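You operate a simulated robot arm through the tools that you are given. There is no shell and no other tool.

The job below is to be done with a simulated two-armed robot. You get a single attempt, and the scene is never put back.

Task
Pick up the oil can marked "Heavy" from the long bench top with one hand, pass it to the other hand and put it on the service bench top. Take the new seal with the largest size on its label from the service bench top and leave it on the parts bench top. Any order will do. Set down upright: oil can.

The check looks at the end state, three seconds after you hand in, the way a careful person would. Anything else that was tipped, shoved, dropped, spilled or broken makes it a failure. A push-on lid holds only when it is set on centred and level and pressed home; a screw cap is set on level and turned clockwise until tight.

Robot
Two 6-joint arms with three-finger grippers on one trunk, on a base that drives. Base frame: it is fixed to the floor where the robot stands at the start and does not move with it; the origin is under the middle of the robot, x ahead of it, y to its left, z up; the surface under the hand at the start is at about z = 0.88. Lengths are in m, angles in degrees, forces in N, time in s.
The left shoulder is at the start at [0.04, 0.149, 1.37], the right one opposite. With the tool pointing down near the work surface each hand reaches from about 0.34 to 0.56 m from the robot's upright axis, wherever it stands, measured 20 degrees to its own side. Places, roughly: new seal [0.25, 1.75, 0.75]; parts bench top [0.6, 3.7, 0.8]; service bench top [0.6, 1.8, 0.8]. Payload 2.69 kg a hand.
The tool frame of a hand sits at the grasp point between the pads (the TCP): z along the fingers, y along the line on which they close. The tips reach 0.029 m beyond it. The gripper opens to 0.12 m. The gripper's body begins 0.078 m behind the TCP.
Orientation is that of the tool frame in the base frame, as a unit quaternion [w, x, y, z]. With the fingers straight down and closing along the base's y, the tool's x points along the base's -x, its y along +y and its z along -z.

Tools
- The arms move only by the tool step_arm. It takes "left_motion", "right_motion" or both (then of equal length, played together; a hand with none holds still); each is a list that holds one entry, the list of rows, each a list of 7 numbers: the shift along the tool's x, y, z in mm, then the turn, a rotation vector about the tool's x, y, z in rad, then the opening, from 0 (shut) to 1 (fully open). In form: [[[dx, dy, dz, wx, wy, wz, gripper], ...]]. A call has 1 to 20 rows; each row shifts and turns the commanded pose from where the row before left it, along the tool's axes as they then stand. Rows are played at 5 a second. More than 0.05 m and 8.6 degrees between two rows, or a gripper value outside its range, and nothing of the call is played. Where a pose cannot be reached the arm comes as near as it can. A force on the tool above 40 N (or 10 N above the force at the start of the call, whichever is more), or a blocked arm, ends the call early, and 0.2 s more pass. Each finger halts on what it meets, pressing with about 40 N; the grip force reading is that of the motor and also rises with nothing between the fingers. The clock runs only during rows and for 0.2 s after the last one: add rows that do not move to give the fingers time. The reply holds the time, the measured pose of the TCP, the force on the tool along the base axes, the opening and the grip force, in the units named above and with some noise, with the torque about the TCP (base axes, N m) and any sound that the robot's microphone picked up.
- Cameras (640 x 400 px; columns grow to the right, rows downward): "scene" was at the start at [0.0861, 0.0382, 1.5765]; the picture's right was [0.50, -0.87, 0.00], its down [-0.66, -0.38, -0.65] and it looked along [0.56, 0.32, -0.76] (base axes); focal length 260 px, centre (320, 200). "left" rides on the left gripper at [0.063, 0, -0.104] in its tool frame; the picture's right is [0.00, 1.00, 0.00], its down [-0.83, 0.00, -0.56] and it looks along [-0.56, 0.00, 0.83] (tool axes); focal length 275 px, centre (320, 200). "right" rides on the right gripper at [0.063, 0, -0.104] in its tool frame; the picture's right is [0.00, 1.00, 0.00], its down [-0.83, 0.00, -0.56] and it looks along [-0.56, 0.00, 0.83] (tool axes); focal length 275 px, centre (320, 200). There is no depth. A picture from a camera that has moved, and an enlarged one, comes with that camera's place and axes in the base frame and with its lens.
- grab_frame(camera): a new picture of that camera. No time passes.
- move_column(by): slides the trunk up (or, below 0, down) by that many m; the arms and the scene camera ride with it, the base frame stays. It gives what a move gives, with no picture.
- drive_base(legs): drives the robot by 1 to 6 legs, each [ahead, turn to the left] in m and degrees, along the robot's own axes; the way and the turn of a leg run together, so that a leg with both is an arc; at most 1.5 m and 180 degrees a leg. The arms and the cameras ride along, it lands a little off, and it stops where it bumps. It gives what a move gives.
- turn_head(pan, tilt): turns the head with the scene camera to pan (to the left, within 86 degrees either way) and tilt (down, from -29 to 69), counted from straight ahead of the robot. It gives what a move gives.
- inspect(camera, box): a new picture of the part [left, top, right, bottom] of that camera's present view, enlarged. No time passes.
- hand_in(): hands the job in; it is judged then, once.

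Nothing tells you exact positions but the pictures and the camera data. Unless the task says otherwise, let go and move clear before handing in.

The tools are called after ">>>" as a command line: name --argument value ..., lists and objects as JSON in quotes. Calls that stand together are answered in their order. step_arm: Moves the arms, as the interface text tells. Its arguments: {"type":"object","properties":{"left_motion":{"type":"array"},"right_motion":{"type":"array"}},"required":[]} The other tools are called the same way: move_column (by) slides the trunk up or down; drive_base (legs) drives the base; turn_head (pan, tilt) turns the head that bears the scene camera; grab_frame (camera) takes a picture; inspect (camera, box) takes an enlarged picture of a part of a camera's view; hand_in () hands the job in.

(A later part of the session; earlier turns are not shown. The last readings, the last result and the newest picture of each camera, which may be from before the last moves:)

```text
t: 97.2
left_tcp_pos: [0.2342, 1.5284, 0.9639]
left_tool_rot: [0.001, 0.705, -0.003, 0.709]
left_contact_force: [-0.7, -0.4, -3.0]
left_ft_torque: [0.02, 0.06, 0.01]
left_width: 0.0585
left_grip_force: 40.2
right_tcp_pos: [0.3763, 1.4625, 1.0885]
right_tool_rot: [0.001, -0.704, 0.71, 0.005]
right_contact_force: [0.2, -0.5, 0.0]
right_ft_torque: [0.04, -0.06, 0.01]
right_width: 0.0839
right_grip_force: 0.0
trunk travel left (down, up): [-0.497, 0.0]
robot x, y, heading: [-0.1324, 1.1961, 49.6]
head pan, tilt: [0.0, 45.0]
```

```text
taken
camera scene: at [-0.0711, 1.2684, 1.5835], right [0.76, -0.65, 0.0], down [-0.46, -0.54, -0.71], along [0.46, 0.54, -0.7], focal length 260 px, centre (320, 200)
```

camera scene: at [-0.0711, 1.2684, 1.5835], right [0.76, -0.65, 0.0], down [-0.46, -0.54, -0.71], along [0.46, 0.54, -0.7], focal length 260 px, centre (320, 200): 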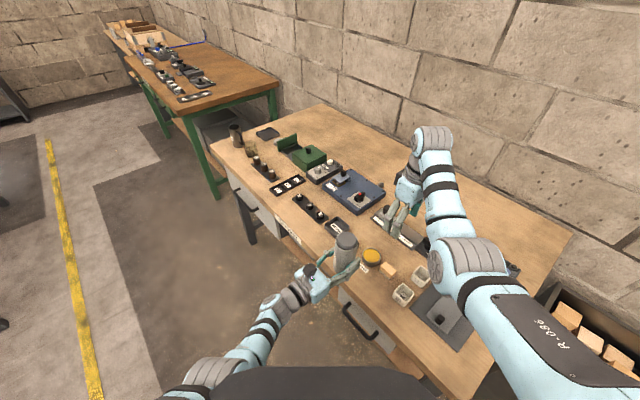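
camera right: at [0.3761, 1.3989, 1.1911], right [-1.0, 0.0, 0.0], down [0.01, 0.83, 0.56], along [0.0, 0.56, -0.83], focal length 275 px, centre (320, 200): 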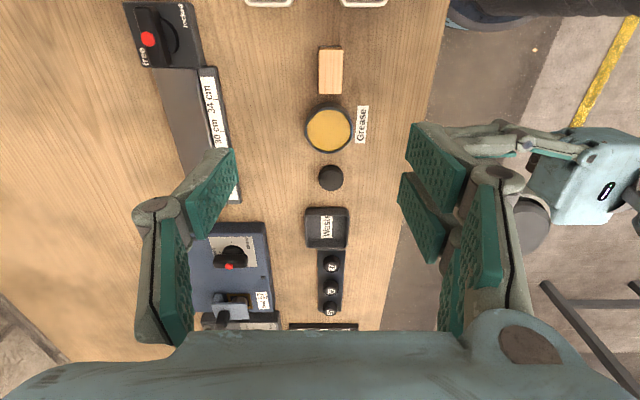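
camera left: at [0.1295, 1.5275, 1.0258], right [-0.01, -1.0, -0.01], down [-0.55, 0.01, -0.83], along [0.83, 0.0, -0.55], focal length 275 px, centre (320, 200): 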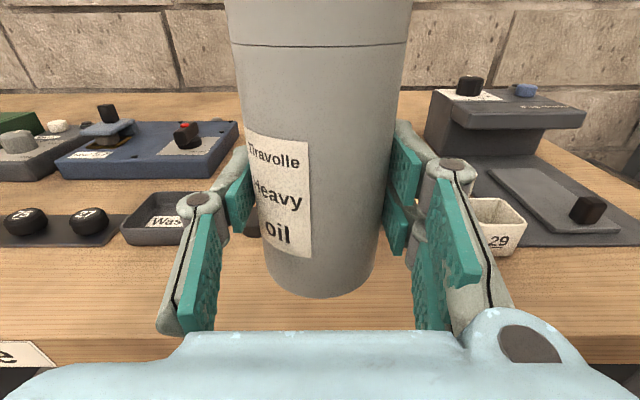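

The can is at about (0.239, 1.528). Driving 8 cm more along this heading brings it to about (0.29, 1.59), the middle of the clear strip.

>>> drive_base --legs '[[0.08, 0]]'

>>> grab_frame --camera "left"

>>> grab_frame --camera "right"

>>> turn_head --pan 0 --tilt 60

>>> grab_frame --camera "scene"

```text
t: 98.2
left_tcp_pos: [0.2806, 1.5842, 0.9651]
left_tool_rot: [0.0, 0.703, -0.006, 0.711]
left_contact_force: [2.6, -1.1, -1.6]
left_ft_torque: [0.02, 0.12, 0.11]
left_width: 0.0584
left_grip_force: 40.1
right_tcp_pos: [0.4222, 1.5186, 1.0929]
right_tool_rot: [0.005, -0.704, 0.71, 0.004]
right_contact_force: [0.2, 0.1, -1.2]
right_ft_torque: [-0.02, 0.0, 0.01]
right_width: 0.0839
right_grip_force: 0.0
trunk travel left (down, up): [-0.497, 0.0]
robot x, y, heading: [-0.0854, 1.2541, 49.5]
head pan, tilt: [0.0, 45.0]
```

```text
taken
camera left: at [0.1757, 1.5826, 1.0274], right [-0.01, -1.0, -0.01], down [-0.55, 0.01, -0.84], along [0.84, 0.0, -0.55], focal length 275 px, centre (320, 200)
```

left: 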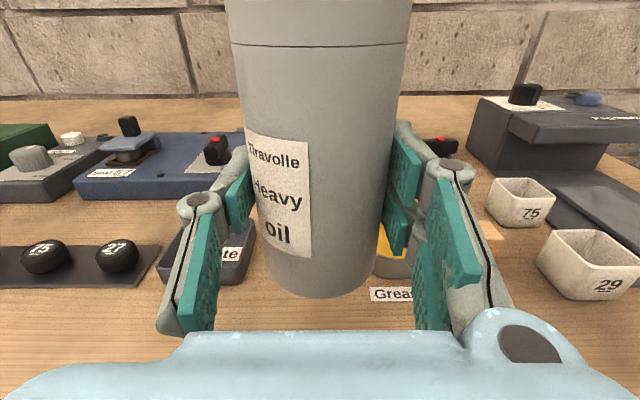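

```text
taken
camera right: at [0.4222, 1.4538, 1.1951], right [-1.0, 0.0, 0.0], down [0.0, 0.82, 0.57], along [0.0, 0.57, -0.82], focal length 275 px, centre (320, 200)
```

right: 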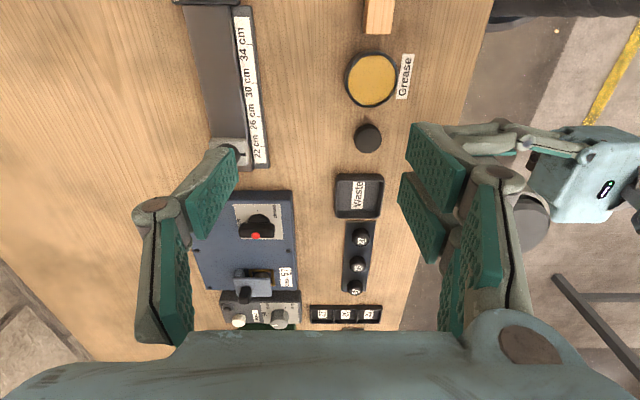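

```text
t: 99.0
left_tcp_pos: [0.2837, 1.587, 0.9629]
left_tool_rot: [0.0, 0.705, -0.003, 0.71]
left_contact_force: [-0.2, -0.1, -3.8]
left_ft_torque: [0.0, 0.03, 0.0]
left_width: 0.0581
left_grip_force: 40.3
right_tcp_pos: [0.4254, 1.5217, 1.091]
right_tool_rot: [0.001, -0.705, 0.71, 0.004]
right_contact_force: [-0.1, -0.2, 0.2]
right_ft_torque: [0.05, -0.06, 0.02]
right_width: 0.0842
right_grip_force: 0.0
trunk travel left (down, up): [-0.497, 0.0]
robot x, y, heading: [-0.0814, 1.2587, 49.6]
head pan, tilt: [0.0, 60.0]
```

```text
taken
camera scene: at [-0.0292, 1.318, 1.564], right [0.76, -0.65, 0.0], down [-0.56, -0.66, -0.5], along [0.33, 0.38, -0.86], focal length 260 px, centre (320, 200)
```

scene: 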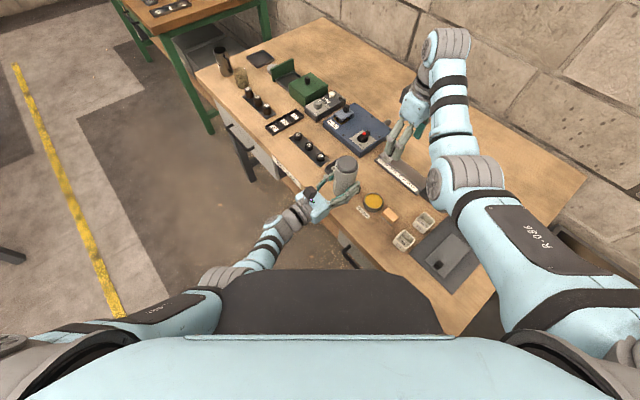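

The can is over the front strip with clear space around it. I'll lower the trunk in stages, watching the forces and the gap.

>>> move_column --by -0.04

>>> grab_frame --camera "left"

>>> grab_frame --camera "right"

>>> inspect --camera "scene" --box '[280, 120, 460, 260]'

```text
t: 99.8
left_tcp_pos: [0.2862, 1.5892, 0.9206]
left_tool_rot: [0.002, 0.706, -0.002, 0.708]
left_contact_force: [-0.2, -0.1, -2.2]
left_ft_torque: [0.0, 0.01, 0.02]
left_width: 0.0579
left_grip_force: 40.2
right_tcp_pos: [0.4281, 1.5254, 1.0472]
right_tool_rot: [0.0, -0.704, 0.71, 0.004]
right_contact_force: [0.2, 0.6, -0.5]
right_ft_torque: [0.02, 0.0, -0.03]
right_width: 0.0841
right_grip_force: 0.1
trunk travel left (down, up): [-0.457, 0.04]
robot x, y, heading: [-0.0801, 1.2558, 49.6]
head pan, tilt: [0.0, 60.0]
```

```text
taken
camera left: at [0.1813, 1.5891, 0.9841], right [-0.01, -1.0, 0.0], down [-0.55, 0.01, -0.83], along [0.83, 0.0, -0.55], focal length 275 px, centre (320, 200)
```

left: 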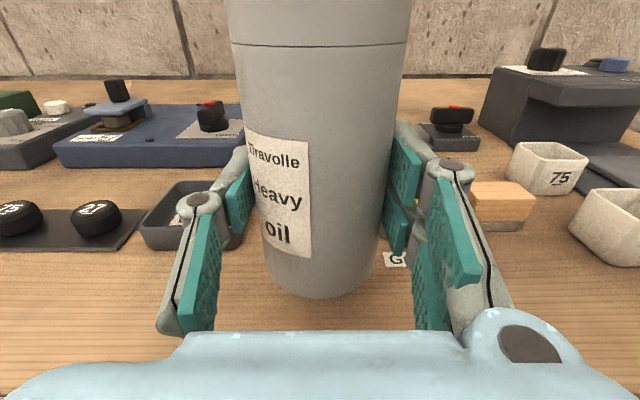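

```text
taken
camera right: at [0.4289, 1.4615, 1.1513], right [-1.0, 0.0, 0.01], down [0.01, 0.83, 0.56], along [0.0, 0.56, -0.83], focal length 275 px, centre (320, 200)
```

right: 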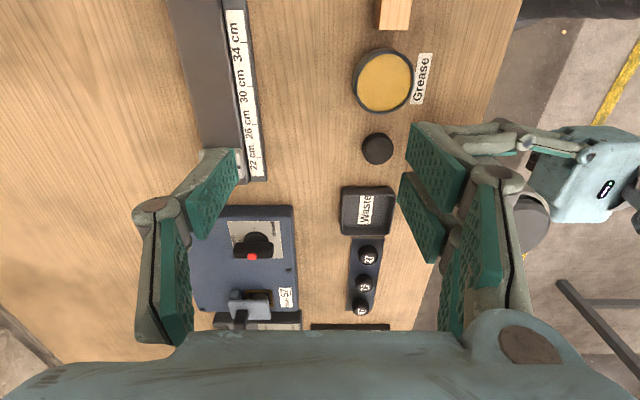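

```text
2.86 times, centred on (370, 190) of scene
camera zoom: at [-0.0254, 1.3223, 1.5244], right [0.76, -0.65, 0.0], down [-0.56, -0.66, -0.5], along [0.32, 0.38, -0.87], focal length 742 px, centre (177, 229)
```

zoom: 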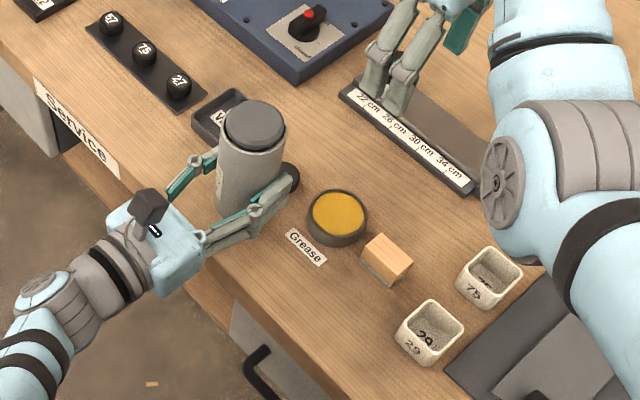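

Triangulation puts the bench at about z 0.837 and the can bottom at about 0.874. I'll lower 2 cm more, then go in small steps.

>>> move_column --by -0.02

>>> move_column --by -0.006

>>> grab_frame --camera "left"

>>> inspect --camera "scene" --box '[300, 120, 420, 220]'

```text
t: 100.5
left_tcp_pos: [0.2865, 1.5912, 0.9016]
left_tool_rot: [0.002, 0.706, -0.002, 0.708]
left_contact_force: [-0.6, 0.6, -3.3]
left_ft_torque: [0.0, 0.08, 0.01]
left_width: 0.058
left_grip_force: 39.7
right_tcp_pos: [0.4284, 1.5251, 1.028]
right_tool_rot: [-0.001, -0.704, 0.71, 0.004]
right_contact_force: [-0.7, 1.4, 0.5]
right_ft_torque: [0.0, 0.0, -0.02]
right_width: 0.0839
right_grip_force: 0.1
trunk travel left (down, up): [-0.437, 0.06]
robot x, y, heading: [-0.0791, 1.2606, 49.5]
head pan, tilt: [0.0, 60.0]
```

```text
t: 101.0
left_tcp_pos: [0.287, 1.5905, 0.8946]
left_tool_rot: [0.002, 0.706, -0.002, 0.708]
left_contact_force: [0.6, 0.4, -1.8]
left_ft_torque: [0.01, 0.02, -0.01]
left_width: 0.0582
left_grip_force: 39.9
right_tcp_pos: [0.4288, 1.525, 1.0218]
right_tool_rot: [-0.001, -0.705, 0.709, 0.003]
right_contact_force: [0.2, -0.3, -0.2]
right_ft_torque: [0.01, 0.0, -0.02]
right_width: 0.0842
right_grip_force: 0.0
trunk travel left (down, up): [-0.431, 0.066]
robot x, y, heading: [-0.0772, 1.2555, 49.5]
head pan, tilt: [0.0, 60.0]
```

```text
taken
camera left: at [0.1816, 1.5892, 0.958], right [-0.01, -1.0, 0.0], down [-0.55, 0.01, -0.83], along [0.83, 0.0, -0.55], focal length 275 px, centre (320, 200)
```

left: 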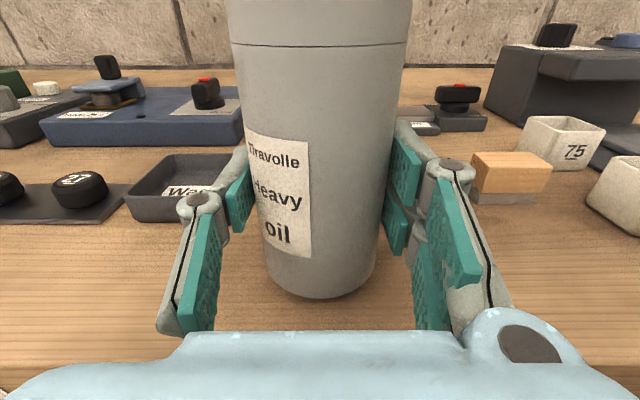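

```text
4.00 times, centred on (360, 170) of scene
camera zoom: at [-0.0249, 1.3226, 1.4984], right [0.76, -0.65, 0.0], down [-0.56, -0.66, -0.5], along [0.32, 0.38, -0.87], focal length 1039 px, centre (160, 320)
```

zoom: 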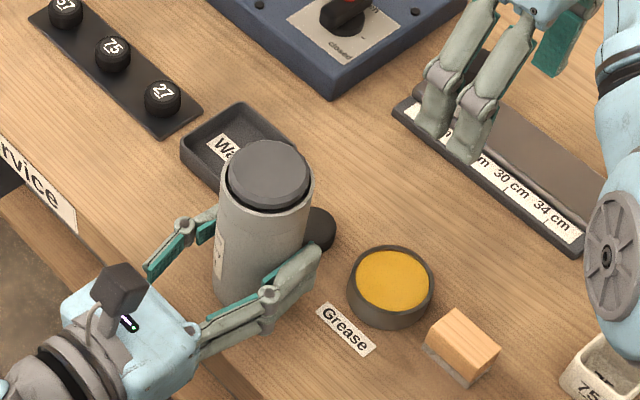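

No contact yet. I'll keep going in 4–5 mm steps.

>>> move_column --by -0.005

>>> move_column --by -0.004

```text
t: 101.6
left_tcp_pos: [0.2872, 1.5904, 0.8895]
left_tool_rot: [0.002, 0.706, -0.002, 0.708]
left_contact_force: [-0.4, -1.0, -3.6]
left_ft_torque: [0.01, 0.03, -0.01]
left_width: 0.0581
left_grip_force: 40.2
right_tcp_pos: [0.4289, 1.5248, 1.0166]
right_tool_rot: [0.0, -0.705, 0.71, 0.004]
right_contact_force: [0.4, 1.4, -0.8]
right_ft_torque: [0.01, -0.02, -0.01]
right_width: 0.0839
right_grip_force: 0.1
trunk travel left (down, up): [-0.426, 0.071]
robot x, y, heading: [-0.0794, 1.2566, 49.4]
head pan, tilt: [0.0, 60.0]
```

```text
t: 102.1
left_tcp_pos: [0.2877, 1.5905, 0.8891]
left_tool_rot: [0.001, 0.705, -0.002, 0.709]
left_contact_force: [0.2, 0.6, 5.0]
left_ft_torque: [-0.04, -0.24, 0.03]
left_width: 0.0583
left_grip_force: 40.0
right_tcp_pos: [0.4265, 1.5236, 1.0138]
right_tool_rot: [0.001, -0.705, 0.71, 0.005]
right_contact_force: [-0.1, -0.1, -0.2]
right_ft_torque: [-0.03, 0.0, 0.01]
right_width: 0.0843
right_grip_force: 0.1
trunk travel left (down, up): [-0.422, 0.075]
robot x, y, heading: [-0.0801, 1.2597, 49.5]
head pan, tilt: [0.0, 60.0]
```

Contact: the upward force jumped to +5 N, so the can bottom is on the bench at about z 0.842. I'll open the left gripper gently.

>>> step_arm --left_motion '[[[0, 0, 0, 0, 0, 0, 0.5], [0, 0, 0, 0, 0, 0, 0.55], [0, 0, 0, 0, 0, 0, 0.62], [0, 0, 0, 0, 0, 0, 0.68], [0, 0, 0, 0, 0, 0, 0.68]]]'

>>> grab_frame --camera "left"

>>> inspect --camera "scene" --box '[300, 120, 420, 220]'

```text
t: 103.3
left_tcp_pos: [0.2862, 1.5892, 0.8865]
left_tool_rot: [0.002, 0.706, -0.002, 0.708]
left_contact_force: [0.0, 0.0, 0.5]
left_ft_torque: [0.0, 0.01, -0.02]
left_width: 0.0818
left_grip_force: 0.1
right_tcp_pos: [0.4288, 1.5248, 1.0128]
right_tool_rot: [0.0, -0.705, 0.709, 0.004]
right_contact_force: [0.8, -0.1, -0.7]
right_ft_torque: [-0.02, 0.03, 0.0]
right_width: 0.0841
right_grip_force: 0.0
trunk travel left (down, up): [-0.422, 0.075]
robot x, y, heading: [-0.0805, 1.2601, 49.5]
head pan, tilt: [0.0, 60.0]
```

```text
taken
camera left: at [0.181, 1.5887, 0.9494], right [-0.01, -1.0, -0.01], down [-0.55, 0.01, -0.83], along [0.83, 0.0, -0.55], focal length 275 px, centre (320, 200)
```

left: 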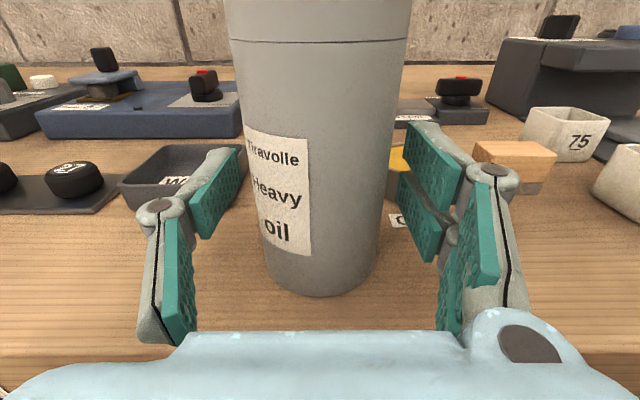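

```text
4.00 times, centred on (360, 170) of scene
camera zoom: at [-0.0259, 1.3217, 1.4895], right [0.76, -0.65, 0.0], down [-0.56, -0.66, -0.5], along [0.32, 0.38, -0.87], focal length 1039 px, centre (160, 320)
```

zoom: 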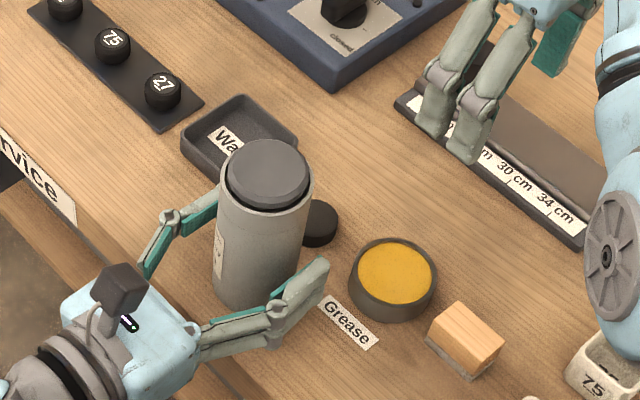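

The can stands freely. I'll open wide, raise the trunk so the fingers slide up past it, then back away.

>>> step_arm --left_motion '[[[0, 0, 0, 0, 0, 0, 0.85], [0, 0, 0, 0, 0, 0, 1], [0, 0, 0, 0, 0, 0, 1]]]'

>>> move_column --by 0.075

>>> grab_frame --camera "left"

>>> inspect --camera "scene" --box '[280, 120, 440, 240]'

```text
t: 104.1
left_tcp_pos: [0.2863, 1.5893, 0.8873]
left_tool_rot: [0.003, 0.706, -0.003, 0.708]
left_contact_force: [-0.4, -0.6, 0.3]
left_ft_torque: [0.01, -0.01, 0.02]
left_width: 0.12
left_grip_force: 0.1
right_tcp_pos: [0.4282, 1.5251, 1.0139]
right_tool_rot: [0.0, -0.705, 0.709, 0.003]
right_contact_force: [-0.6, -0.6, -0.4]
right_ft_torque: [-0.03, 0.01, -0.01]
right_width: 0.084
right_grip_force: 0.1
trunk travel left (down, up): [-0.422, 0.075]
robot x, y, heading: [-0.0802, 1.2579, 49.4]
head pan, tilt: [0.0, 60.0]
```

```text
t: 105.2
left_tcp_pos: [0.2852, 1.5903, 0.9618]
left_tool_rot: [0.002, 0.706, -0.002, 0.708]
left_contact_force: [1.0, -0.1, 0.4]
left_ft_torque: [0.01, 0.02, -0.05]
left_width: 0.12
left_grip_force: 0.0
right_tcp_pos: [0.428, 1.5258, 1.0884]
right_tool_rot: [0.001, -0.704, 0.71, 0.003]
right_contact_force: [-0.4, -0.2, 0.0]
right_ft_torque: [-0.02, 0.0, 0.01]
right_width: 0.0837
right_grip_force: 0.0
trunk travel left (down, up): [-0.497, 0.0]
robot x, y, heading: [-0.0828, 1.2577, 49.4]
head pan, tilt: [0.0, 60.0]
```

```text
taken
camera left: at [0.181, 1.5888, 1.024], right [-0.01, -1.0, -0.01], down [-0.55, 0.01, -0.83], along [0.83, 0.0, -0.55], focal length 275 px, centre (320, 200)
```

left: 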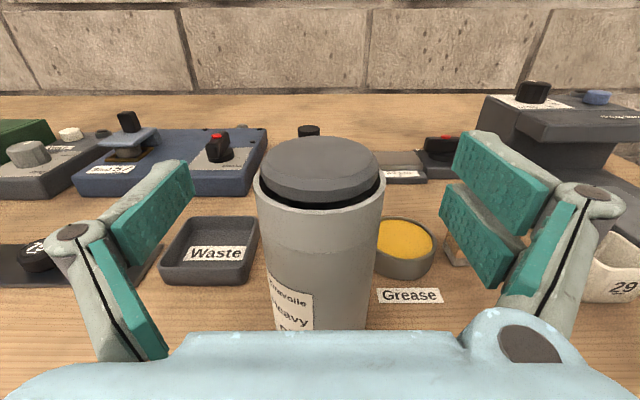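

```text
3.33 times, centred on (360, 180) of scene
camera zoom: at [-0.0259, 1.3218, 1.564], right [0.76, -0.65, 0.0], down [-0.56, -0.66, -0.5], along [0.32, 0.38, -0.87], focal length 866 px, centre (187, 267)
```

zoom: 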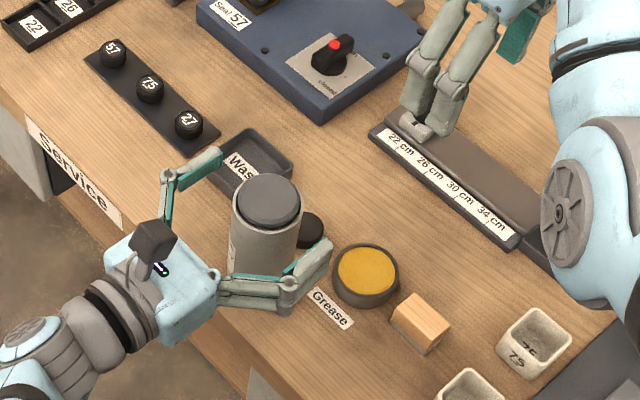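

The can stands upright and undisturbed. A small backward arc pulls the left hand straight back along −x.

>>> drive_base --legs '[[-0.06, 7]]'

>>> grab_frame --camera "left"

```text
t: 106.2
left_tcp_pos: [0.2123, 1.5903, 0.9555]
left_tool_rot: [-0.039, 0.707, 0.042, 0.705]
left_contact_force: [0.8, 0.0, -1.2]
left_ft_torque: [0.01, -0.05, -0.06]
left_width: 0.12
left_grip_force: 0.0
right_tcp_pos: [0.3623, 1.5417, 1.0827]
right_tool_rot: [0.005, 0.747, -0.665, -0.004]
right_contact_force: [0.6, 0.3, -0.8]
right_ft_torque: [-0.04, 0.08, -0.02]
right_width: 0.0841
right_grip_force: 0.1
trunk travel left (down, up): [-0.497, 0.0]
robot x, y, heading: [-0.1176, 1.2093, 56.5]
head pan, tilt: [0.0, 60.0]
```

```text
taken
camera left: at [0.1083, 1.5752, 1.0199], right [0.12, -0.99, 0.0], down [-0.56, -0.07, -0.83], along [0.82, 0.1, -0.56], focal length 275 px, centre (320, 200)
```

left: 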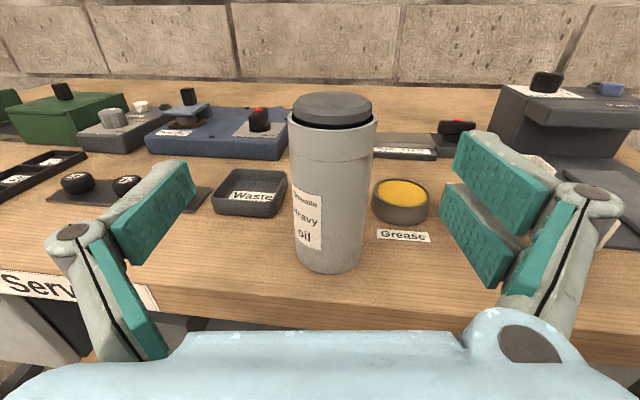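

The left hand is clear of the can. I'll back away into the corridor and fold the left arm back to its neutral raised pose before going for the seal.

>>> drive_base --legs '[[-0.12, 0], [0, 33]]'

>>> step_arm --left_motion '[[[15, 0, -10, -0.14, 0, 0, 1], [15, 0, -10, -0.14, 0, 0, 1], [15, 0, -10, -0.14, 0, 0, 1], [15, 0, -15, -0.14, 0, 0, 1], [15, 0, -20, -0.14, 0, 0, 1], [20, 0, -30, 0, 0, 0, 1], [20, 0, -30, 0, 0, 0, 1], [20, 0, -30, 0, 0, 0, 1], [20, 0, -30, 0, 0, 0, 1], [20, 0, -30, 0, 0, 0, 1], [20, 0, -30, 0, 0, 0, 1], [20, 0, -30, 0, 0, 0, 1], [0, 0, 0, 0, 0, 0, 1]]]'

>>> turn_head --pan -20 --tilt 50

>>> grab_frame --camera "scene"

```text
t: 109.0
left_tcp_pos: [-0.118, 1.5993, 0.961]
left_tool_rot: [-0.243, 0.663, 0.24, 0.666]
left_contact_force: [-0.3, 0.3, -0.6]
left_ft_torque: [-0.03, 0.0, 0.01]
left_width: 0.12
left_grip_force: 0.0
right_tcp_pos: [0.0339, 1.6401, 1.0873]
right_tool_rot: [0.001, 0.905, -0.425, -0.004]
right_contact_force: [0.2, -0.1, -0.2]
right_ft_torque: [0.01, 0.01, -0.01]
right_width: 0.0839
right_grip_force: 0.1
trunk travel left (down, up): [-0.497, 0.0]
robot x, y, heading: [-0.1862, 1.1088, 89.7]
head pan, tilt: [0.0, 60.0]
```

```text
t: 111.8
left_tcp_pos: [-0.3901, 1.5717, 1.1795]
left_tool_rot: [0.001, 0.706, -0.004, 0.709]
left_contact_force: [-0.6, -0.1, 0.5]
left_ft_torque: [-0.03, 0.01, -0.01]
left_width: 0.1199
left_grip_force: 0.1
left hand out of reach, approached as far as the arm can: row 5
right_tcp_pos: [0.0322, 1.6411, 1.0873]
right_tool_rot: [0.001, 0.905, -0.425, -0.004]
right_contact_force: [0.0, 0.9, 0.1]
right_ft_torque: [-0.01, -0.02, 0.0]
right_width: 0.084
right_grip_force: 0.1
trunk travel left (down, up): [-0.497, 0.0]
robot x, y, heading: [-0.1851, 1.1075, 89.8]
head pan, tilt: [0.0, 60.0]
```

```text
t: 112.7
left_tcp_pos: [-0.3894, 1.5699, 1.179]
left_tool_rot: [0.0, 0.706, -0.002, 0.708]
left_contact_force: [-0.5, 0.2, -0.5]
left_ft_torque: [-0.02, 0.03, 0.0]
left_width: 0.1202
left_grip_force: 0.0
right_tcp_pos: [0.0318, 1.6408, 1.0872]
right_tool_rot: [0.002, 0.905, -0.426, -0.004]
right_contact_force: [0.6, -1.1, -0.4]
right_ft_torque: [-0.01, -0.02, 0.0]
right_width: 0.0838
right_grip_force: 0.1
trunk travel left (down, up): [-0.497, 0.0]
robot x, y, heading: [-0.1856, 1.1081, 89.7]
head pan, tilt: [-20.0, 50.0]
```

```text
taken
camera scene: at [-0.1589, 1.1991, 1.5762], right [0.94, -0.35, 0.0], down [-0.27, -0.72, -0.64], along [0.22, 0.6, -0.77], focal length 260 px, centre (320, 200)
```

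scene: 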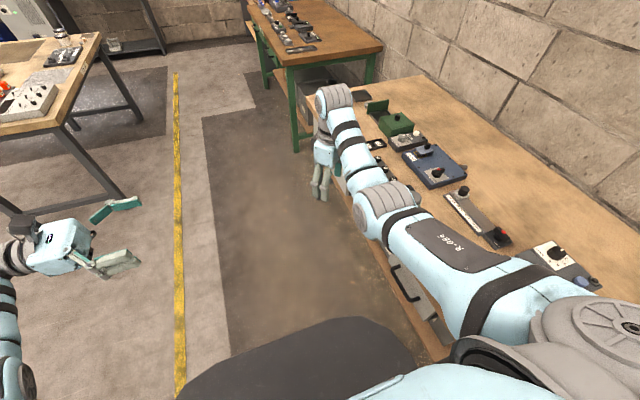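

Now I finish restoring the left hand to its tool-down neutral pose out to the side.

>>> step_arm --left_motion '[[[16, 0, -30, 0, 0, 0, 1], [16, 0, -30, 0, 0, 0, 1], [16, 0, -30, 0, 0, 0, 1], [16, 0, -30, 0, 0, 0, 1], [16, 0, -30, 0, 0, 0, 1], [0, 0, 0, -0.0806, -0.0806, 0.0806, 1], [0, 0, 0, -0.0806, -0.0806, 0.0806, 1], [0, 0, 0, -0.0806, -0.0806, 0.0806, 1], [0, 0, 0, -0.0806, -0.0806, 0.0806, 1], [0, 0, 0, -0.0806, -0.0806, 0.0806, 1], [0, 0, 0, -0.0806, -0.0806, 0.0806, 1], [0, 0, 0, -0.0806, -0.0806, 0.0806, 1], [0, 0, 0, -0.0806, -0.0806, 0.0806, 1], [0, 0, 0, -0.0806, -0.0806, 0.0806, 1], [0, 0, 0, -0.0806, -0.0806, 0.0806, 1], [0, 0, 0, -0.0806, -0.0806, 0.0806, 1], [0, 0, 0, -0.0806, -0.0806, 0.0806, 1], [0, 0, 0, -0.0806, -0.0806, 0.0806, 1], [0, 0, 0, -0.0806, -0.0806, 0.0806, 1], [0, 0, 0, -0.0806, -0.0806, 0.0806, 1]]]' --right_motion '[[[0, 0, 0, 0, 0, -0.145, 0.7], [0, 0, 0, 0, 0, -0.145, 0.7], [0, 0, 0, 0, 0, -0.145, 0.7], [0, 0, 0, 0, 0, -0.145, 0.7], [0, 0, 0, 0, 0, -0.145, 0.7], [0, 0, 0, 0, 0, -0.145, 0.7], [0, 0, 0, 0, 0, 0, 0.7], [0, 0, 0, 0, 0, 0, 0.7], [0, 0, 0, 0, 0, 0, 0.7], [0, 0, 0, 0, 0, 0, 0.7], [0, 0, 0, 0, 0, 0, 0.7], [0, 0, 0, 0, 0, 0, 0.7], [0, 0, 0, 0, 0, 0, 0.7], [0, 0, 0, 0, 0, 0, 0.7], [0, 0, 0, 0, 0, 0, 0.7], [0, 0, 0, 0, 0, 0, 0.7], [0, 0, 0, 0, 0, 0, 0.7], [0, 0, 0, 0, 0, 0, 0.7], [0, 0, 0, 0, 0, 0, 0.7], [0, 0, 0, 0, 0, 0, 0.7]]]'

>>> grab_frame --camera "scene"

```text
t: 116.9
left_tcp_pos: [-0.5102, 1.3179, 1.244]
left_tool_rot: [0.004, -0.704, 0.71, 0.001]
left_contact_force: [0.2, 0.6, 0.3]
left_ft_torque: [-0.02, -0.02, 0.02]
left_width: 0.1198
left_grip_force: 0.1
left hand out of reach, approached as far as the arm can: row 2, 3, 4, 5, 6, 7, 8, 9, 10, 11, 12, 13, 14, 15, 16, 17, 18, 19, 20
right_tcp_pos: [0.0329, 1.6401, 1.0881]
right_tool_rot: [-0.001, 1.0, -0.005, -0.004]
right_contact_force: [0.1, -0.8, -0.4]
right_ft_torque: [-0.04, -0.03, 0.03]
right_width: 0.0841
right_grip_force: 0.1
trunk travel left (down, up): [-0.497, 0.0]
robot x, y, heading: [-0.1833, 1.1078, 89.5]
head pan, tilt: [-20.0, 50.0]
```

```text
taken
camera scene: at [-0.1589, 1.1987, 1.5762], right [0.94, -0.35, 0.0], down [-0.27, -0.72, -0.64], along [0.22, 0.6, -0.77], focal length 260 px, centre (320, 200)
```

scene: 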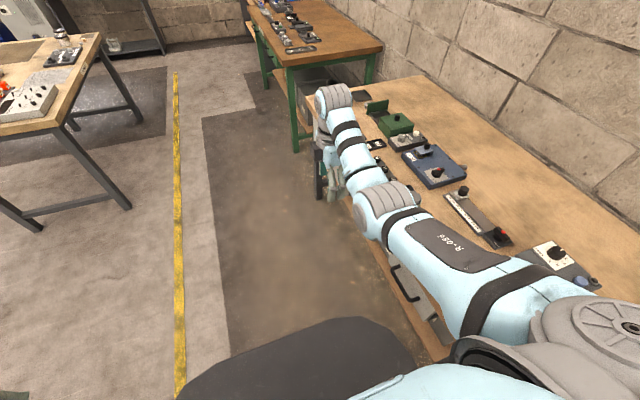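

Both arms are in good poses. I'll drive so the right hand comes over the seal mat at about (0.36, 1.82).

>>> drive_base --legs '[[0.925, 0], [0, -89.5]]'

>>> turn_head --pan -20 --tilt 60

>>> grab_frame --camera "right"

>>> grab_frame --camera "scene"

```text
t: 125.5
left_tcp_pos: [0.0439, 2.3521, 1.244]
left_tool_rot: [0.002, 0.011, 1.0, -0.004]
left_contact_force: [-1.1, -0.5, 0.1]
left_ft_torque: [-0.01, 0.0, -0.01]
left_width: 0.12
left_grip_force: 0.1
right_tcp_pos: [0.3555, 1.8036, 1.0868]
right_tool_rot: [0.002, -0.699, 0.715, 0.002]
right_contact_force: [0.1, 0.3, 0.4]
right_ft_torque: [0.0, 0.0, 0.02]
right_width: 0.0841
right_grip_force: 0.1
trunk travel left (down, up): [-0.497, 0.0]
robot x, y, heading: [-0.1761, 2.0268, -1.4]
head pan, tilt: [-20.0, 50.0]
```

```text
t: 126.2
left_tcp_pos: [0.0433, 2.3508, 1.2437]
left_tool_rot: [0.002, 0.011, 1.0, -0.003]
left_contact_force: [0.3, 0.5, 0.0]
left_ft_torque: [0.02, -0.03, -0.03]
left_width: 0.12
left_grip_force: 0.0
right_tcp_pos: [0.3557, 1.8032, 1.0875]
right_tool_rot: [0.003, -0.699, 0.715, 0.002]
right_contact_force: [0.6, -0.3, -0.5]
right_ft_torque: [-0.02, 0.01, 0.0]
right_width: 0.084
right_grip_force: 0.1
trunk travel left (down, up): [-0.497, 0.0]
robot x, y, heading: [-0.1755, 2.0297, -1.5]
head pan, tilt: [-20.0, 60.0]
```

```text
taken
camera right: at [0.3546, 1.7404, 1.1911], right [-1.0, 0.02, 0.0], down [0.02, 0.83, 0.56], along [0.01, 0.56, -0.83], focal length 275 px, centre (320, 200)
```

right: 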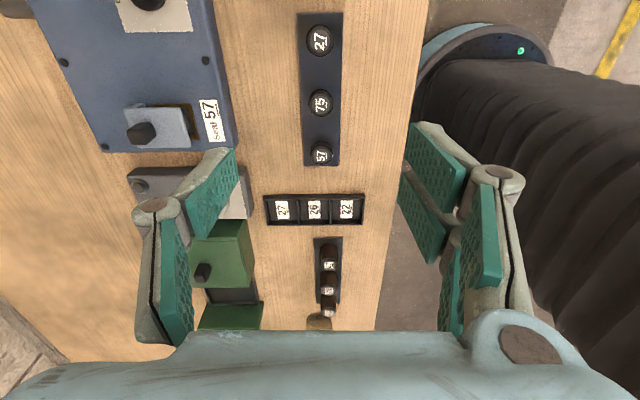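

```text
taken
camera scene: at [-0.0915, 2.0032, 1.5637], right [-0.36, -0.93, 0.0], down [-0.81, 0.32, -0.5], along [0.47, -0.18, -0.87], focal length 260 px, centre (320, 200)
```

scene: 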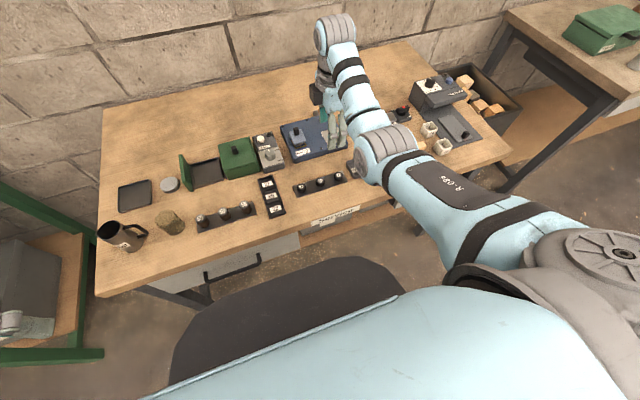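

>>> inspect --camera "right" --box '[280, 0, 370, 180]'

>>> inspect --camera "scene" --box '[180, 150, 360, 260]'

>>> inspect --camera "right" --box '[295, 10, 345, 60]'

```text
2.22 times, centred on (325, 90) of right
camera zoom: at [0.3546, 1.7404, 1.1911], right [-1.0, 0.02, 0.0], down [0.02, 0.83, 0.56], along [0.01, 0.56, -0.83], focal length 612 px, centre (309, 444)
```

zoom: 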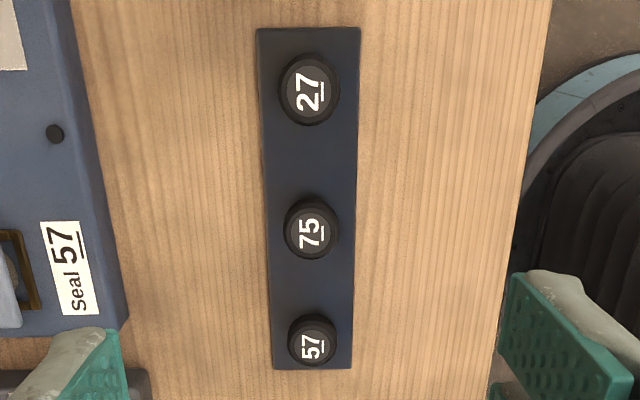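

```text
3.56 times, centred on (270, 205) of scene
camera zoom: at [-0.0915, 2.0032, 1.5637], right [-0.36, -0.93, 0.0], down [-0.81, 0.32, -0.5], along [0.47, -0.18, -0.87], focal length 924 px, centre (498, 182)
```

zoom: 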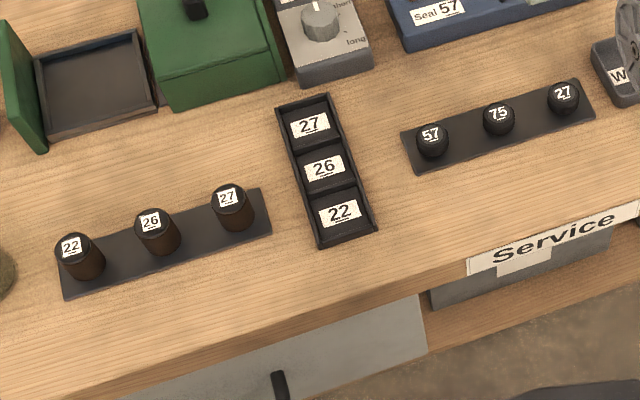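

```text
8.00 times, centred on (320, 35) of right
camera zoom: at [0.3546, 1.7404, 1.1911], right [-1.0, 0.02, 0.0], down [0.02, 0.83, 0.56], along [0.01, 0.56, -0.83], focal length 2202 px, centre (320, 1520)
```

zoom: 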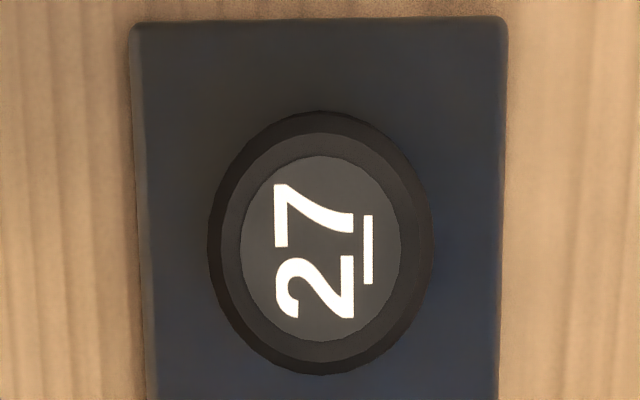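

>>> inspect --camera "scene" --box '[380, 70, 520, 180]'

>>> inspect --camera "scene" --box '[415, 115, 465, 160]'

```text
3.64 times, centred on (450, 125) of scene
camera zoom: at [-0.0915, 2.0032, 1.5637], right [-0.36, -0.93, 0.0], down [-0.81, 0.32, -0.5], along [0.47, -0.18, -0.87], focal length 945 px, centre (-153, 473)
```

zoom: 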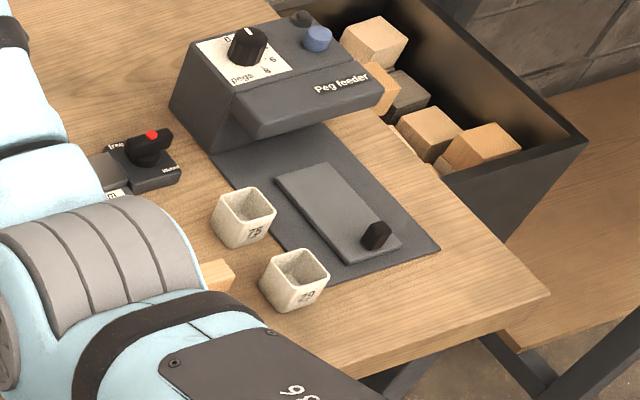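

```text
8.89 times, centred on (440, 138) of scene
camera zoom: at [-0.0915, 2.0032, 1.5637], right [-0.36, -0.93, 0.0], down [-0.81, 0.32, -0.5], along [0.47, -0.18, -0.87], focal length 2310 px, centre (-747, 756)
```

zoom: 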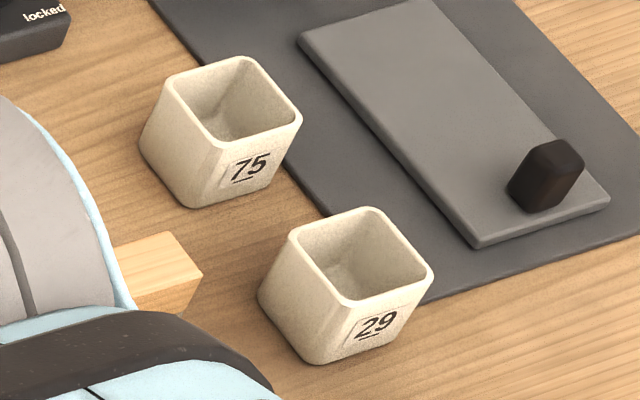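

The largest label is 75, the middle seal on the mat; the cups are empty. I'll lower the right hand partway, drive 3 cm closer so the reach is comfortable, then centre over that seal.

>>> step_arm --right_motion '[[[-11, 0, 20, 0, 0, 0, 0.6], [-11, 0, 20, 0, 0, 0, 0.6], [0, 0, 20, 0, 0, 0, 0.6], [0, 0, 0, 0, 0, 0, 0.6]]]'

>>> drive_base --legs '[[0.03, 0]]'

>>> step_arm --right_motion '[[[0, 15, 10, 0, 0, 0, 0.6], [0, 15, 10, 0, 0, 0, 0.6], [0, 0, 0, 0, 0, 0, 0.6]]]'

>>> grab_frame --camera "right"

```text
t: 127.2
left_tcp_pos: [0.0437, 2.351, 1.2443]
left_tool_rot: [0.002, 0.011, 1.0, -0.003]
left_contact_force: [-0.3, -0.3, -0.1]
left_ft_torque: [0.03, -0.01, 0.0]
left_width: 0.1202
left_grip_force: 0.0
right_tcp_pos: [0.3551, 1.8258, 1.028]
right_tool_rot: [0.003, -0.698, 0.716, 0.002]
right_contact_force: [0.6, 0.5, 0.9]
right_ft_torque: [0.0, 0.03, -0.02]
right_width: 0.0722
right_grip_force: 0.1
trunk travel left (down, up): [-0.497, 0.0]
robot x, y, heading: [-0.1733, 2.0286, -1.2]
head pan, tilt: [-20.0, 60.0]
```

```text
t: 128.1
left_tcp_pos: [0.0647, 2.3504, 1.2454]
left_tool_rot: [0.005, 0.011, 1.0, -0.003]
left_contact_force: [0.0, 0.1, 0.8]
left_ft_torque: [0.03, -0.1, -0.03]
left_width: 0.1197
left_grip_force: 0.0
right_tcp_pos: [0.3806, 1.8248, 1.0318]
right_tool_rot: [0.004, -0.699, 0.716, 0.0]
right_contact_force: [-0.8, -0.6, 0.6]
right_ft_torque: [0.02, -0.03, 0.01]
right_width: 0.0718
right_grip_force: 0.1
trunk travel left (down, up): [-0.497, 0.0]
robot x, y, heading: [-0.1443, 2.0294, -1.3]
head pan, tilt: [-20.0, 60.0]
```

```text
t: 128.9
left_tcp_pos: [0.0707, 2.3514, 1.245]
left_tool_rot: [0.003, 0.011, 1.0, -0.004]
left_contact_force: [0.0, 0.8, -0.6]
left_ft_torque: [-0.03, -0.01, 0.0]
left_width: 0.1202
left_grip_force: 0.0
right_tcp_pos: [0.3547, 1.8258, 1.0094]
right_tool_rot: [0.003, -0.699, 0.716, 0.001]
right_contact_force: [0.7, -0.2, 0.0]
right_ft_torque: [0.05, -0.05, -0.01]
right_width: 0.0722
right_grip_force: 0.2
trunk travel left (down, up): [-0.497, 0.0]
robot x, y, heading: [-0.1432, 2.0316, -1.2]
head pan, tilt: [-20.0, 60.0]
```

```text
taken
camera right: at [0.3522, 1.7621, 1.1123], right [-1.0, 0.02, 0.0], down [0.01, 0.83, 0.56], along [0.01, 0.56, -0.83], focal length 275 px, centre (320, 200)
```

right: 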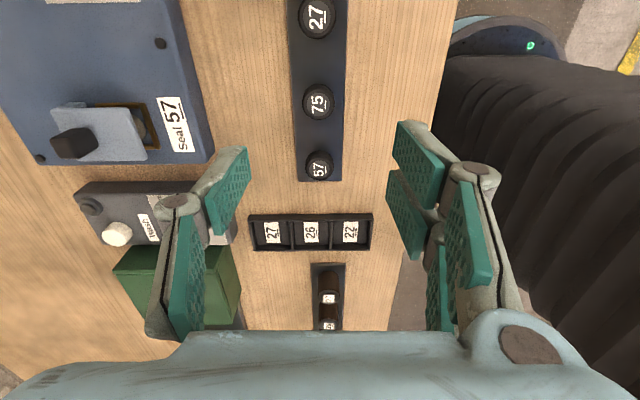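

Centred within about 1–2 mm on seal 75. I'll descend to just above it and check.

>>> step_arm --right_motion '[[[0, 0, 25, 0, 0, 0, 0.6], [0, 0, 25, 0, 0, 0, 0.6], [0, 0, 25, 0, 0, 0, 0.6], [0, 0, 20, 0, 0, 0, 0.6], [0, 0, 0, 0, 0, 0, 0.6]]]'

>>> grab_frame --camera "right"

>>> grab_frame --camera "scene"

```text
t: 130.1
left_tcp_pos: [0.0714, 2.3502, 1.2441]
left_tool_rot: [0.001, 0.011, 1.0, -0.003]
left_contact_force: [0.0, -0.7, 0.4]
left_ft_torque: [-0.02, 0.0, -0.01]
left_width: 0.1198
left_grip_force: 0.1
right_tcp_pos: [0.3565, 1.8256, 0.913]
right_tool_rot: [0.004, -0.698, 0.716, 0.002]
right_contact_force: [-1.4, 0.0, 0.4]
right_ft_torque: [0.01, 0.02, 0.02]
right_width: 0.0719
right_grip_force: 0.1
trunk travel left (down, up): [-0.497, 0.0]
robot x, y, heading: [-0.1428, 2.0307, -1.3]
head pan, tilt: [-20.0, 60.0]
```

```text
taken
camera right: at [0.3552, 1.762, 1.0161], right [-1.0, 0.02, 0.0], down [0.02, 0.83, 0.56], along [0.01, 0.56, -0.83], focal length 275 px, centre (320, 200)
```

right: 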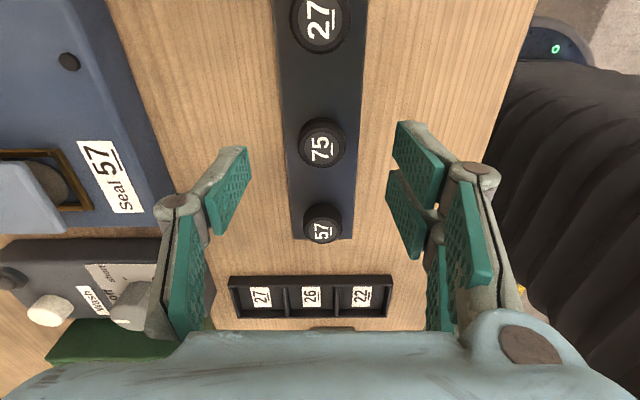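

```text
taken
camera scene: at [-0.0624, 2.0024, 1.5637], right [-0.36, -0.93, 0.0], down [-0.81, 0.32, -0.5], along [0.47, -0.18, -0.87], focal length 260 px, centre (320, 200)
```

scene: 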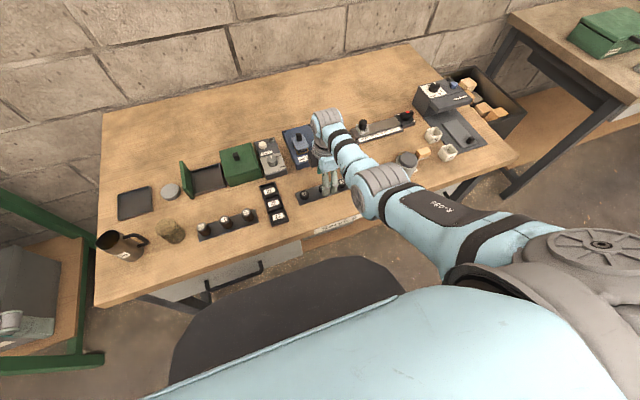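

Centred on seal 75 with clear room on either side. I'll descend the last 3 cm in small steps.

>>> step_arm --right_motion '[[[0, 0, 10, 0, 0, 0, 0.6], [0, 0, 8, 0, 0, 0, 0.6], [0, 0, 6, 0, 0, 0, 0.6], [0, 0, 0, 0, 0, 0, 0.6]]]'

>>> step_arm --right_motion '[[[0, 0, 4, 0, 0, 0, 0.6], [0, 0, 3, 0, 0, 0, 0.6], [0, 0, 0, 0, 0, 0, 0.6]]]'

>>> grab_frame --camera "right"

>>> inspect --camera "scene" --box '[260, 100, 400, 230]'

```text
t: 131.1
left_tcp_pos: [0.0733, 2.3506, 1.2441]
left_tool_rot: [0.002, 0.011, 1.0, -0.002]
left_contact_force: [-1.1, 0.6, 0.4]
left_ft_torque: [0.0, 0.0, -0.01]
left_width: 0.1202
left_grip_force: 0.1
right_tcp_pos: [0.3564, 1.8269, 0.889]
right_tool_rot: [0.003, -0.698, 0.716, 0.002]
right_contact_force: [-0.2, 0.1, -0.3]
right_ft_torque: [-0.01, -0.03, -0.03]
right_width: 0.0721
right_grip_force: 0.0
trunk travel left (down, up): [-0.497, 0.0]
robot x, y, heading: [-0.1433, 2.0259, -1.4]
head pan, tilt: [-20.0, 60.0]
```

```text
t: 131.9
left_tcp_pos: [0.0726, 2.3517, 1.2433]
left_tool_rot: [0.002, 0.011, 1.0, -0.002]
left_contact_force: [0.5, 0.5, 0.6]
left_ft_torque: [-0.01, 0.02, 0.0]
left_width: 0.12
left_grip_force: 0.0
right_tcp_pos: [0.3549, 1.8274, 0.8828]
right_tool_rot: [0.003, -0.699, 0.715, 0.002]
right_contact_force: [-0.6, 0.0, -0.8]
right_ft_torque: [-0.01, -0.02, 0.01]
right_width: 0.0718
right_grip_force: 0.1
trunk travel left (down, up): [-0.497, 0.0]
robot x, y, heading: [-0.1419, 2.0294, -1.4]
head pan, tilt: [-20.0, 60.0]
```

```text
taken
camera right: at [0.3543, 1.7631, 0.9856], right [-1.0, 0.02, 0.0], down [0.02, 0.83, 0.56], along [0.01, 0.56, -0.83], focal length 275 px, centre (320, 200)
```

right: 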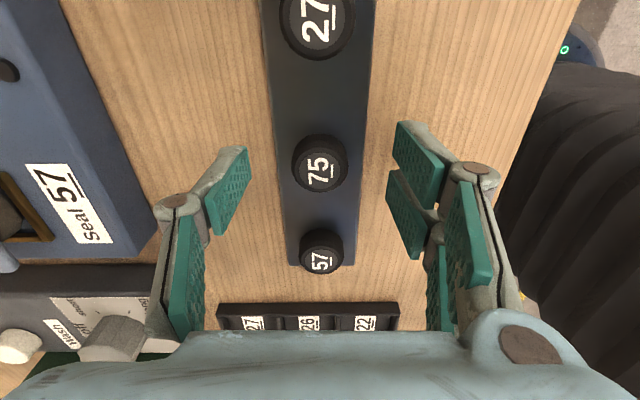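

```text
3.08 times, centred on (330, 165) of scene
camera zoom: at [-0.0622, 2.0024, 1.5637], right [-0.36, -0.93, 0.0], down [-0.81, 0.32, -0.5], along [0.47, -0.18, -0.87], focal length 800 px, centre (289, 308)
```

zoom: 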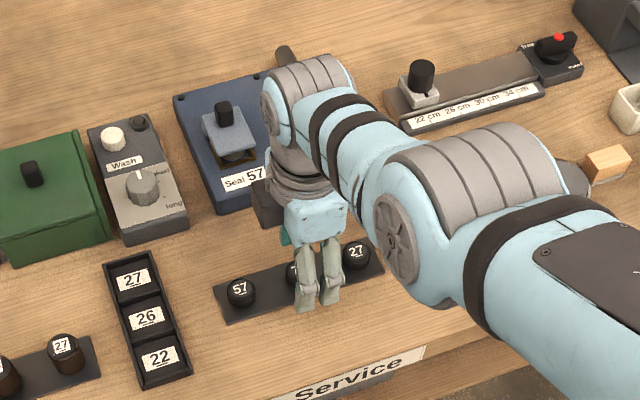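

Only about 7 mm of finger overlaps the seal so far. I'll lower 6–7 mm more, watching for contact.

>>> step_arm --right_motion '[[[0, 0, 2, 0, 0, 0, 0.6], [0, 0, 2, 0, 0, 0, 0.6], [0, 0, 0, 0, 0, 0, 0.6]]]'

>>> step_arm --right_motion '[[[0, 0, 2, 0, 0, 0, 0.6], [0, 0, 0, 0, 0, 0, 0.6]]]'

>>> grab_frame --camera "right"

>>> inspect --camera "scene" --box '[310, 160, 370, 210]'

```text
t: 132.7
left_tcp_pos: [0.0726, 2.3498, 1.2434]
left_tool_rot: [0.001, 0.011, 1.0, -0.003]
left_contact_force: [-0.5, 0.1, -0.3]
left_ft_torque: [0.01, 0.01, -0.04]
left_width: 0.1201
left_grip_force: 0.0
right_tcp_pos: [0.3543, 1.8265, 0.8796]
right_tool_rot: [0.003, -0.699, 0.715, 0.002]
right_contact_force: [0.3, 0.0, 1.3]
right_ft_torque: [0.0, 0.03, -0.04]
right_width: 0.072
right_grip_force: 0.0
trunk travel left (down, up): [-0.497, 0.0]
robot x, y, heading: [-0.147, 2.0265, -1.4]
head pan, tilt: [-20.0, 60.0]
```

```text
t: 133.3
left_tcp_pos: [0.0717, 2.3508, 1.2454]
left_tool_rot: [0.001, 0.011, 1.0, -0.003]
left_contact_force: [-0.2, 0.1, 0.6]
left_ft_torque: [0.0, -0.02, 0.0]
left_width: 0.12
left_grip_force: 0.1
right_tcp_pos: [0.3525, 1.8261, 0.8774]
right_tool_rot: [0.003, -0.699, 0.716, 0.001]
right_contact_force: [0.1, -0.2, -0.5]
right_ft_torque: [0.0, -0.04, 0.04]
right_width: 0.0722
right_grip_force: 0.1
right hand out of reach, approached as far as the arm can: row 1
trunk travel left (down, up): [-0.497, 0.0]
robot x, y, heading: [-0.1404, 2.0291, -1.2]
head pan, tilt: [-20.0, 60.0]
```

```text
taken
camera right: at [0.3517, 1.7625, 0.9811], right [-1.0, 0.02, 0.0], down [0.02, 0.83, 0.56], along [0.01, 0.56, -0.83], focal length 275 px, centre (320, 200)
```

right: 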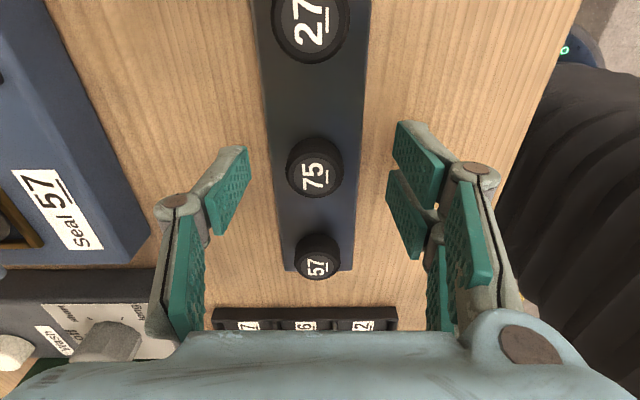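

```text
8.00 times, centred on (340, 185) of scene
camera zoom: at [-0.0622, 2.0024, 1.5637], right [-0.36, -0.93, 0.0], down [-0.81, 0.32, -0.5], along [0.47, -0.18, -0.87], focal length 2079 px, centre (160, 320)
```

zoom: 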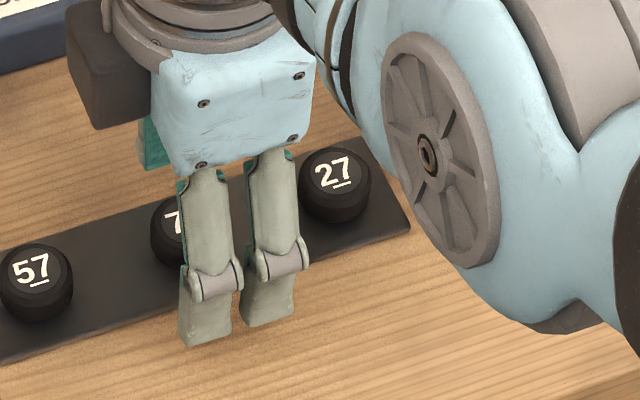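

The arm is at its outer reach, so I'll use the trunk for height: arm up 2 cm with a 2 mm sideways trim, then the trunk down in small steps.

>>> step_arm --right_motion '[[[0, -1, -10, 0, 0, 0, 0.6], [0, -1, -10, 0, 0, 0, 0.6], [0, 0, 0, 0, 0, 0, 0.6]]]'

>>> move_column --by -0.02

>>> grab_frame --camera "right"

```text
t: 134.1
left_tcp_pos: [0.072, 2.3509, 1.2437]
left_tool_rot: [0.001, 0.012, 1.0, -0.003]
left_contact_force: [0.4, -0.6, 0.0]
left_ft_torque: [0.0, 0.03, 0.0]
left_width: 0.12
left_grip_force: 0.1
right_tcp_pos: [0.3532, 1.8255, 0.8971]
right_tool_rot: [0.002, -0.699, 0.715, 0.002]
right_contact_force: [-0.4, -1.2, 0.4]
right_ft_torque: [0.0, -0.01, 0.0]
right_width: 0.072
right_grip_force: 0.1
trunk travel left (down, up): [-0.497, 0.0]
robot x, y, heading: [-0.1445, 2.0286, -1.5]
head pan, tilt: [-20.0, 60.0]
```

```text
t: 134.7
left_tcp_pos: [0.0735, 2.3497, 1.2254]
left_tool_rot: [0.001, 0.011, 1.0, -0.002]
left_contact_force: [0.1, 0.9, 0.0]
left_ft_torque: [-0.01, 0.0, -0.02]
left_width: 0.12
left_grip_force: 0.1
right_tcp_pos: [0.3551, 1.8275, 0.8781]
right_tool_rot: [0.004, -0.698, 0.716, 0.002]
right_contact_force: [0.6, 0.2, 0.8]
right_ft_torque: [0.03, -0.02, -0.03]
right_width: 0.0723
right_grip_force: 0.1
trunk travel left (down, up): [-0.477, 0.02]
robot x, y, heading: [-0.1459, 2.0305, -1.4]
head pan, tilt: [-20.0, 60.0]
```

```text
taken
camera right: at [0.3535, 1.7625, 0.981], right [-1.0, 0.02, 0.0], down [0.02, 0.83, 0.56], along [0.01, 0.56, -0.83], focal length 275 px, centre (320, 200)
```

right: 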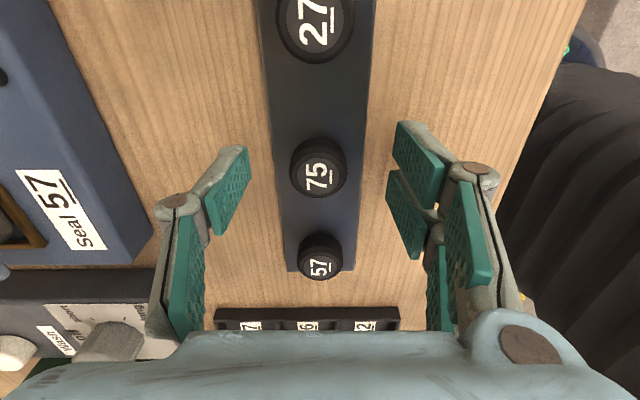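

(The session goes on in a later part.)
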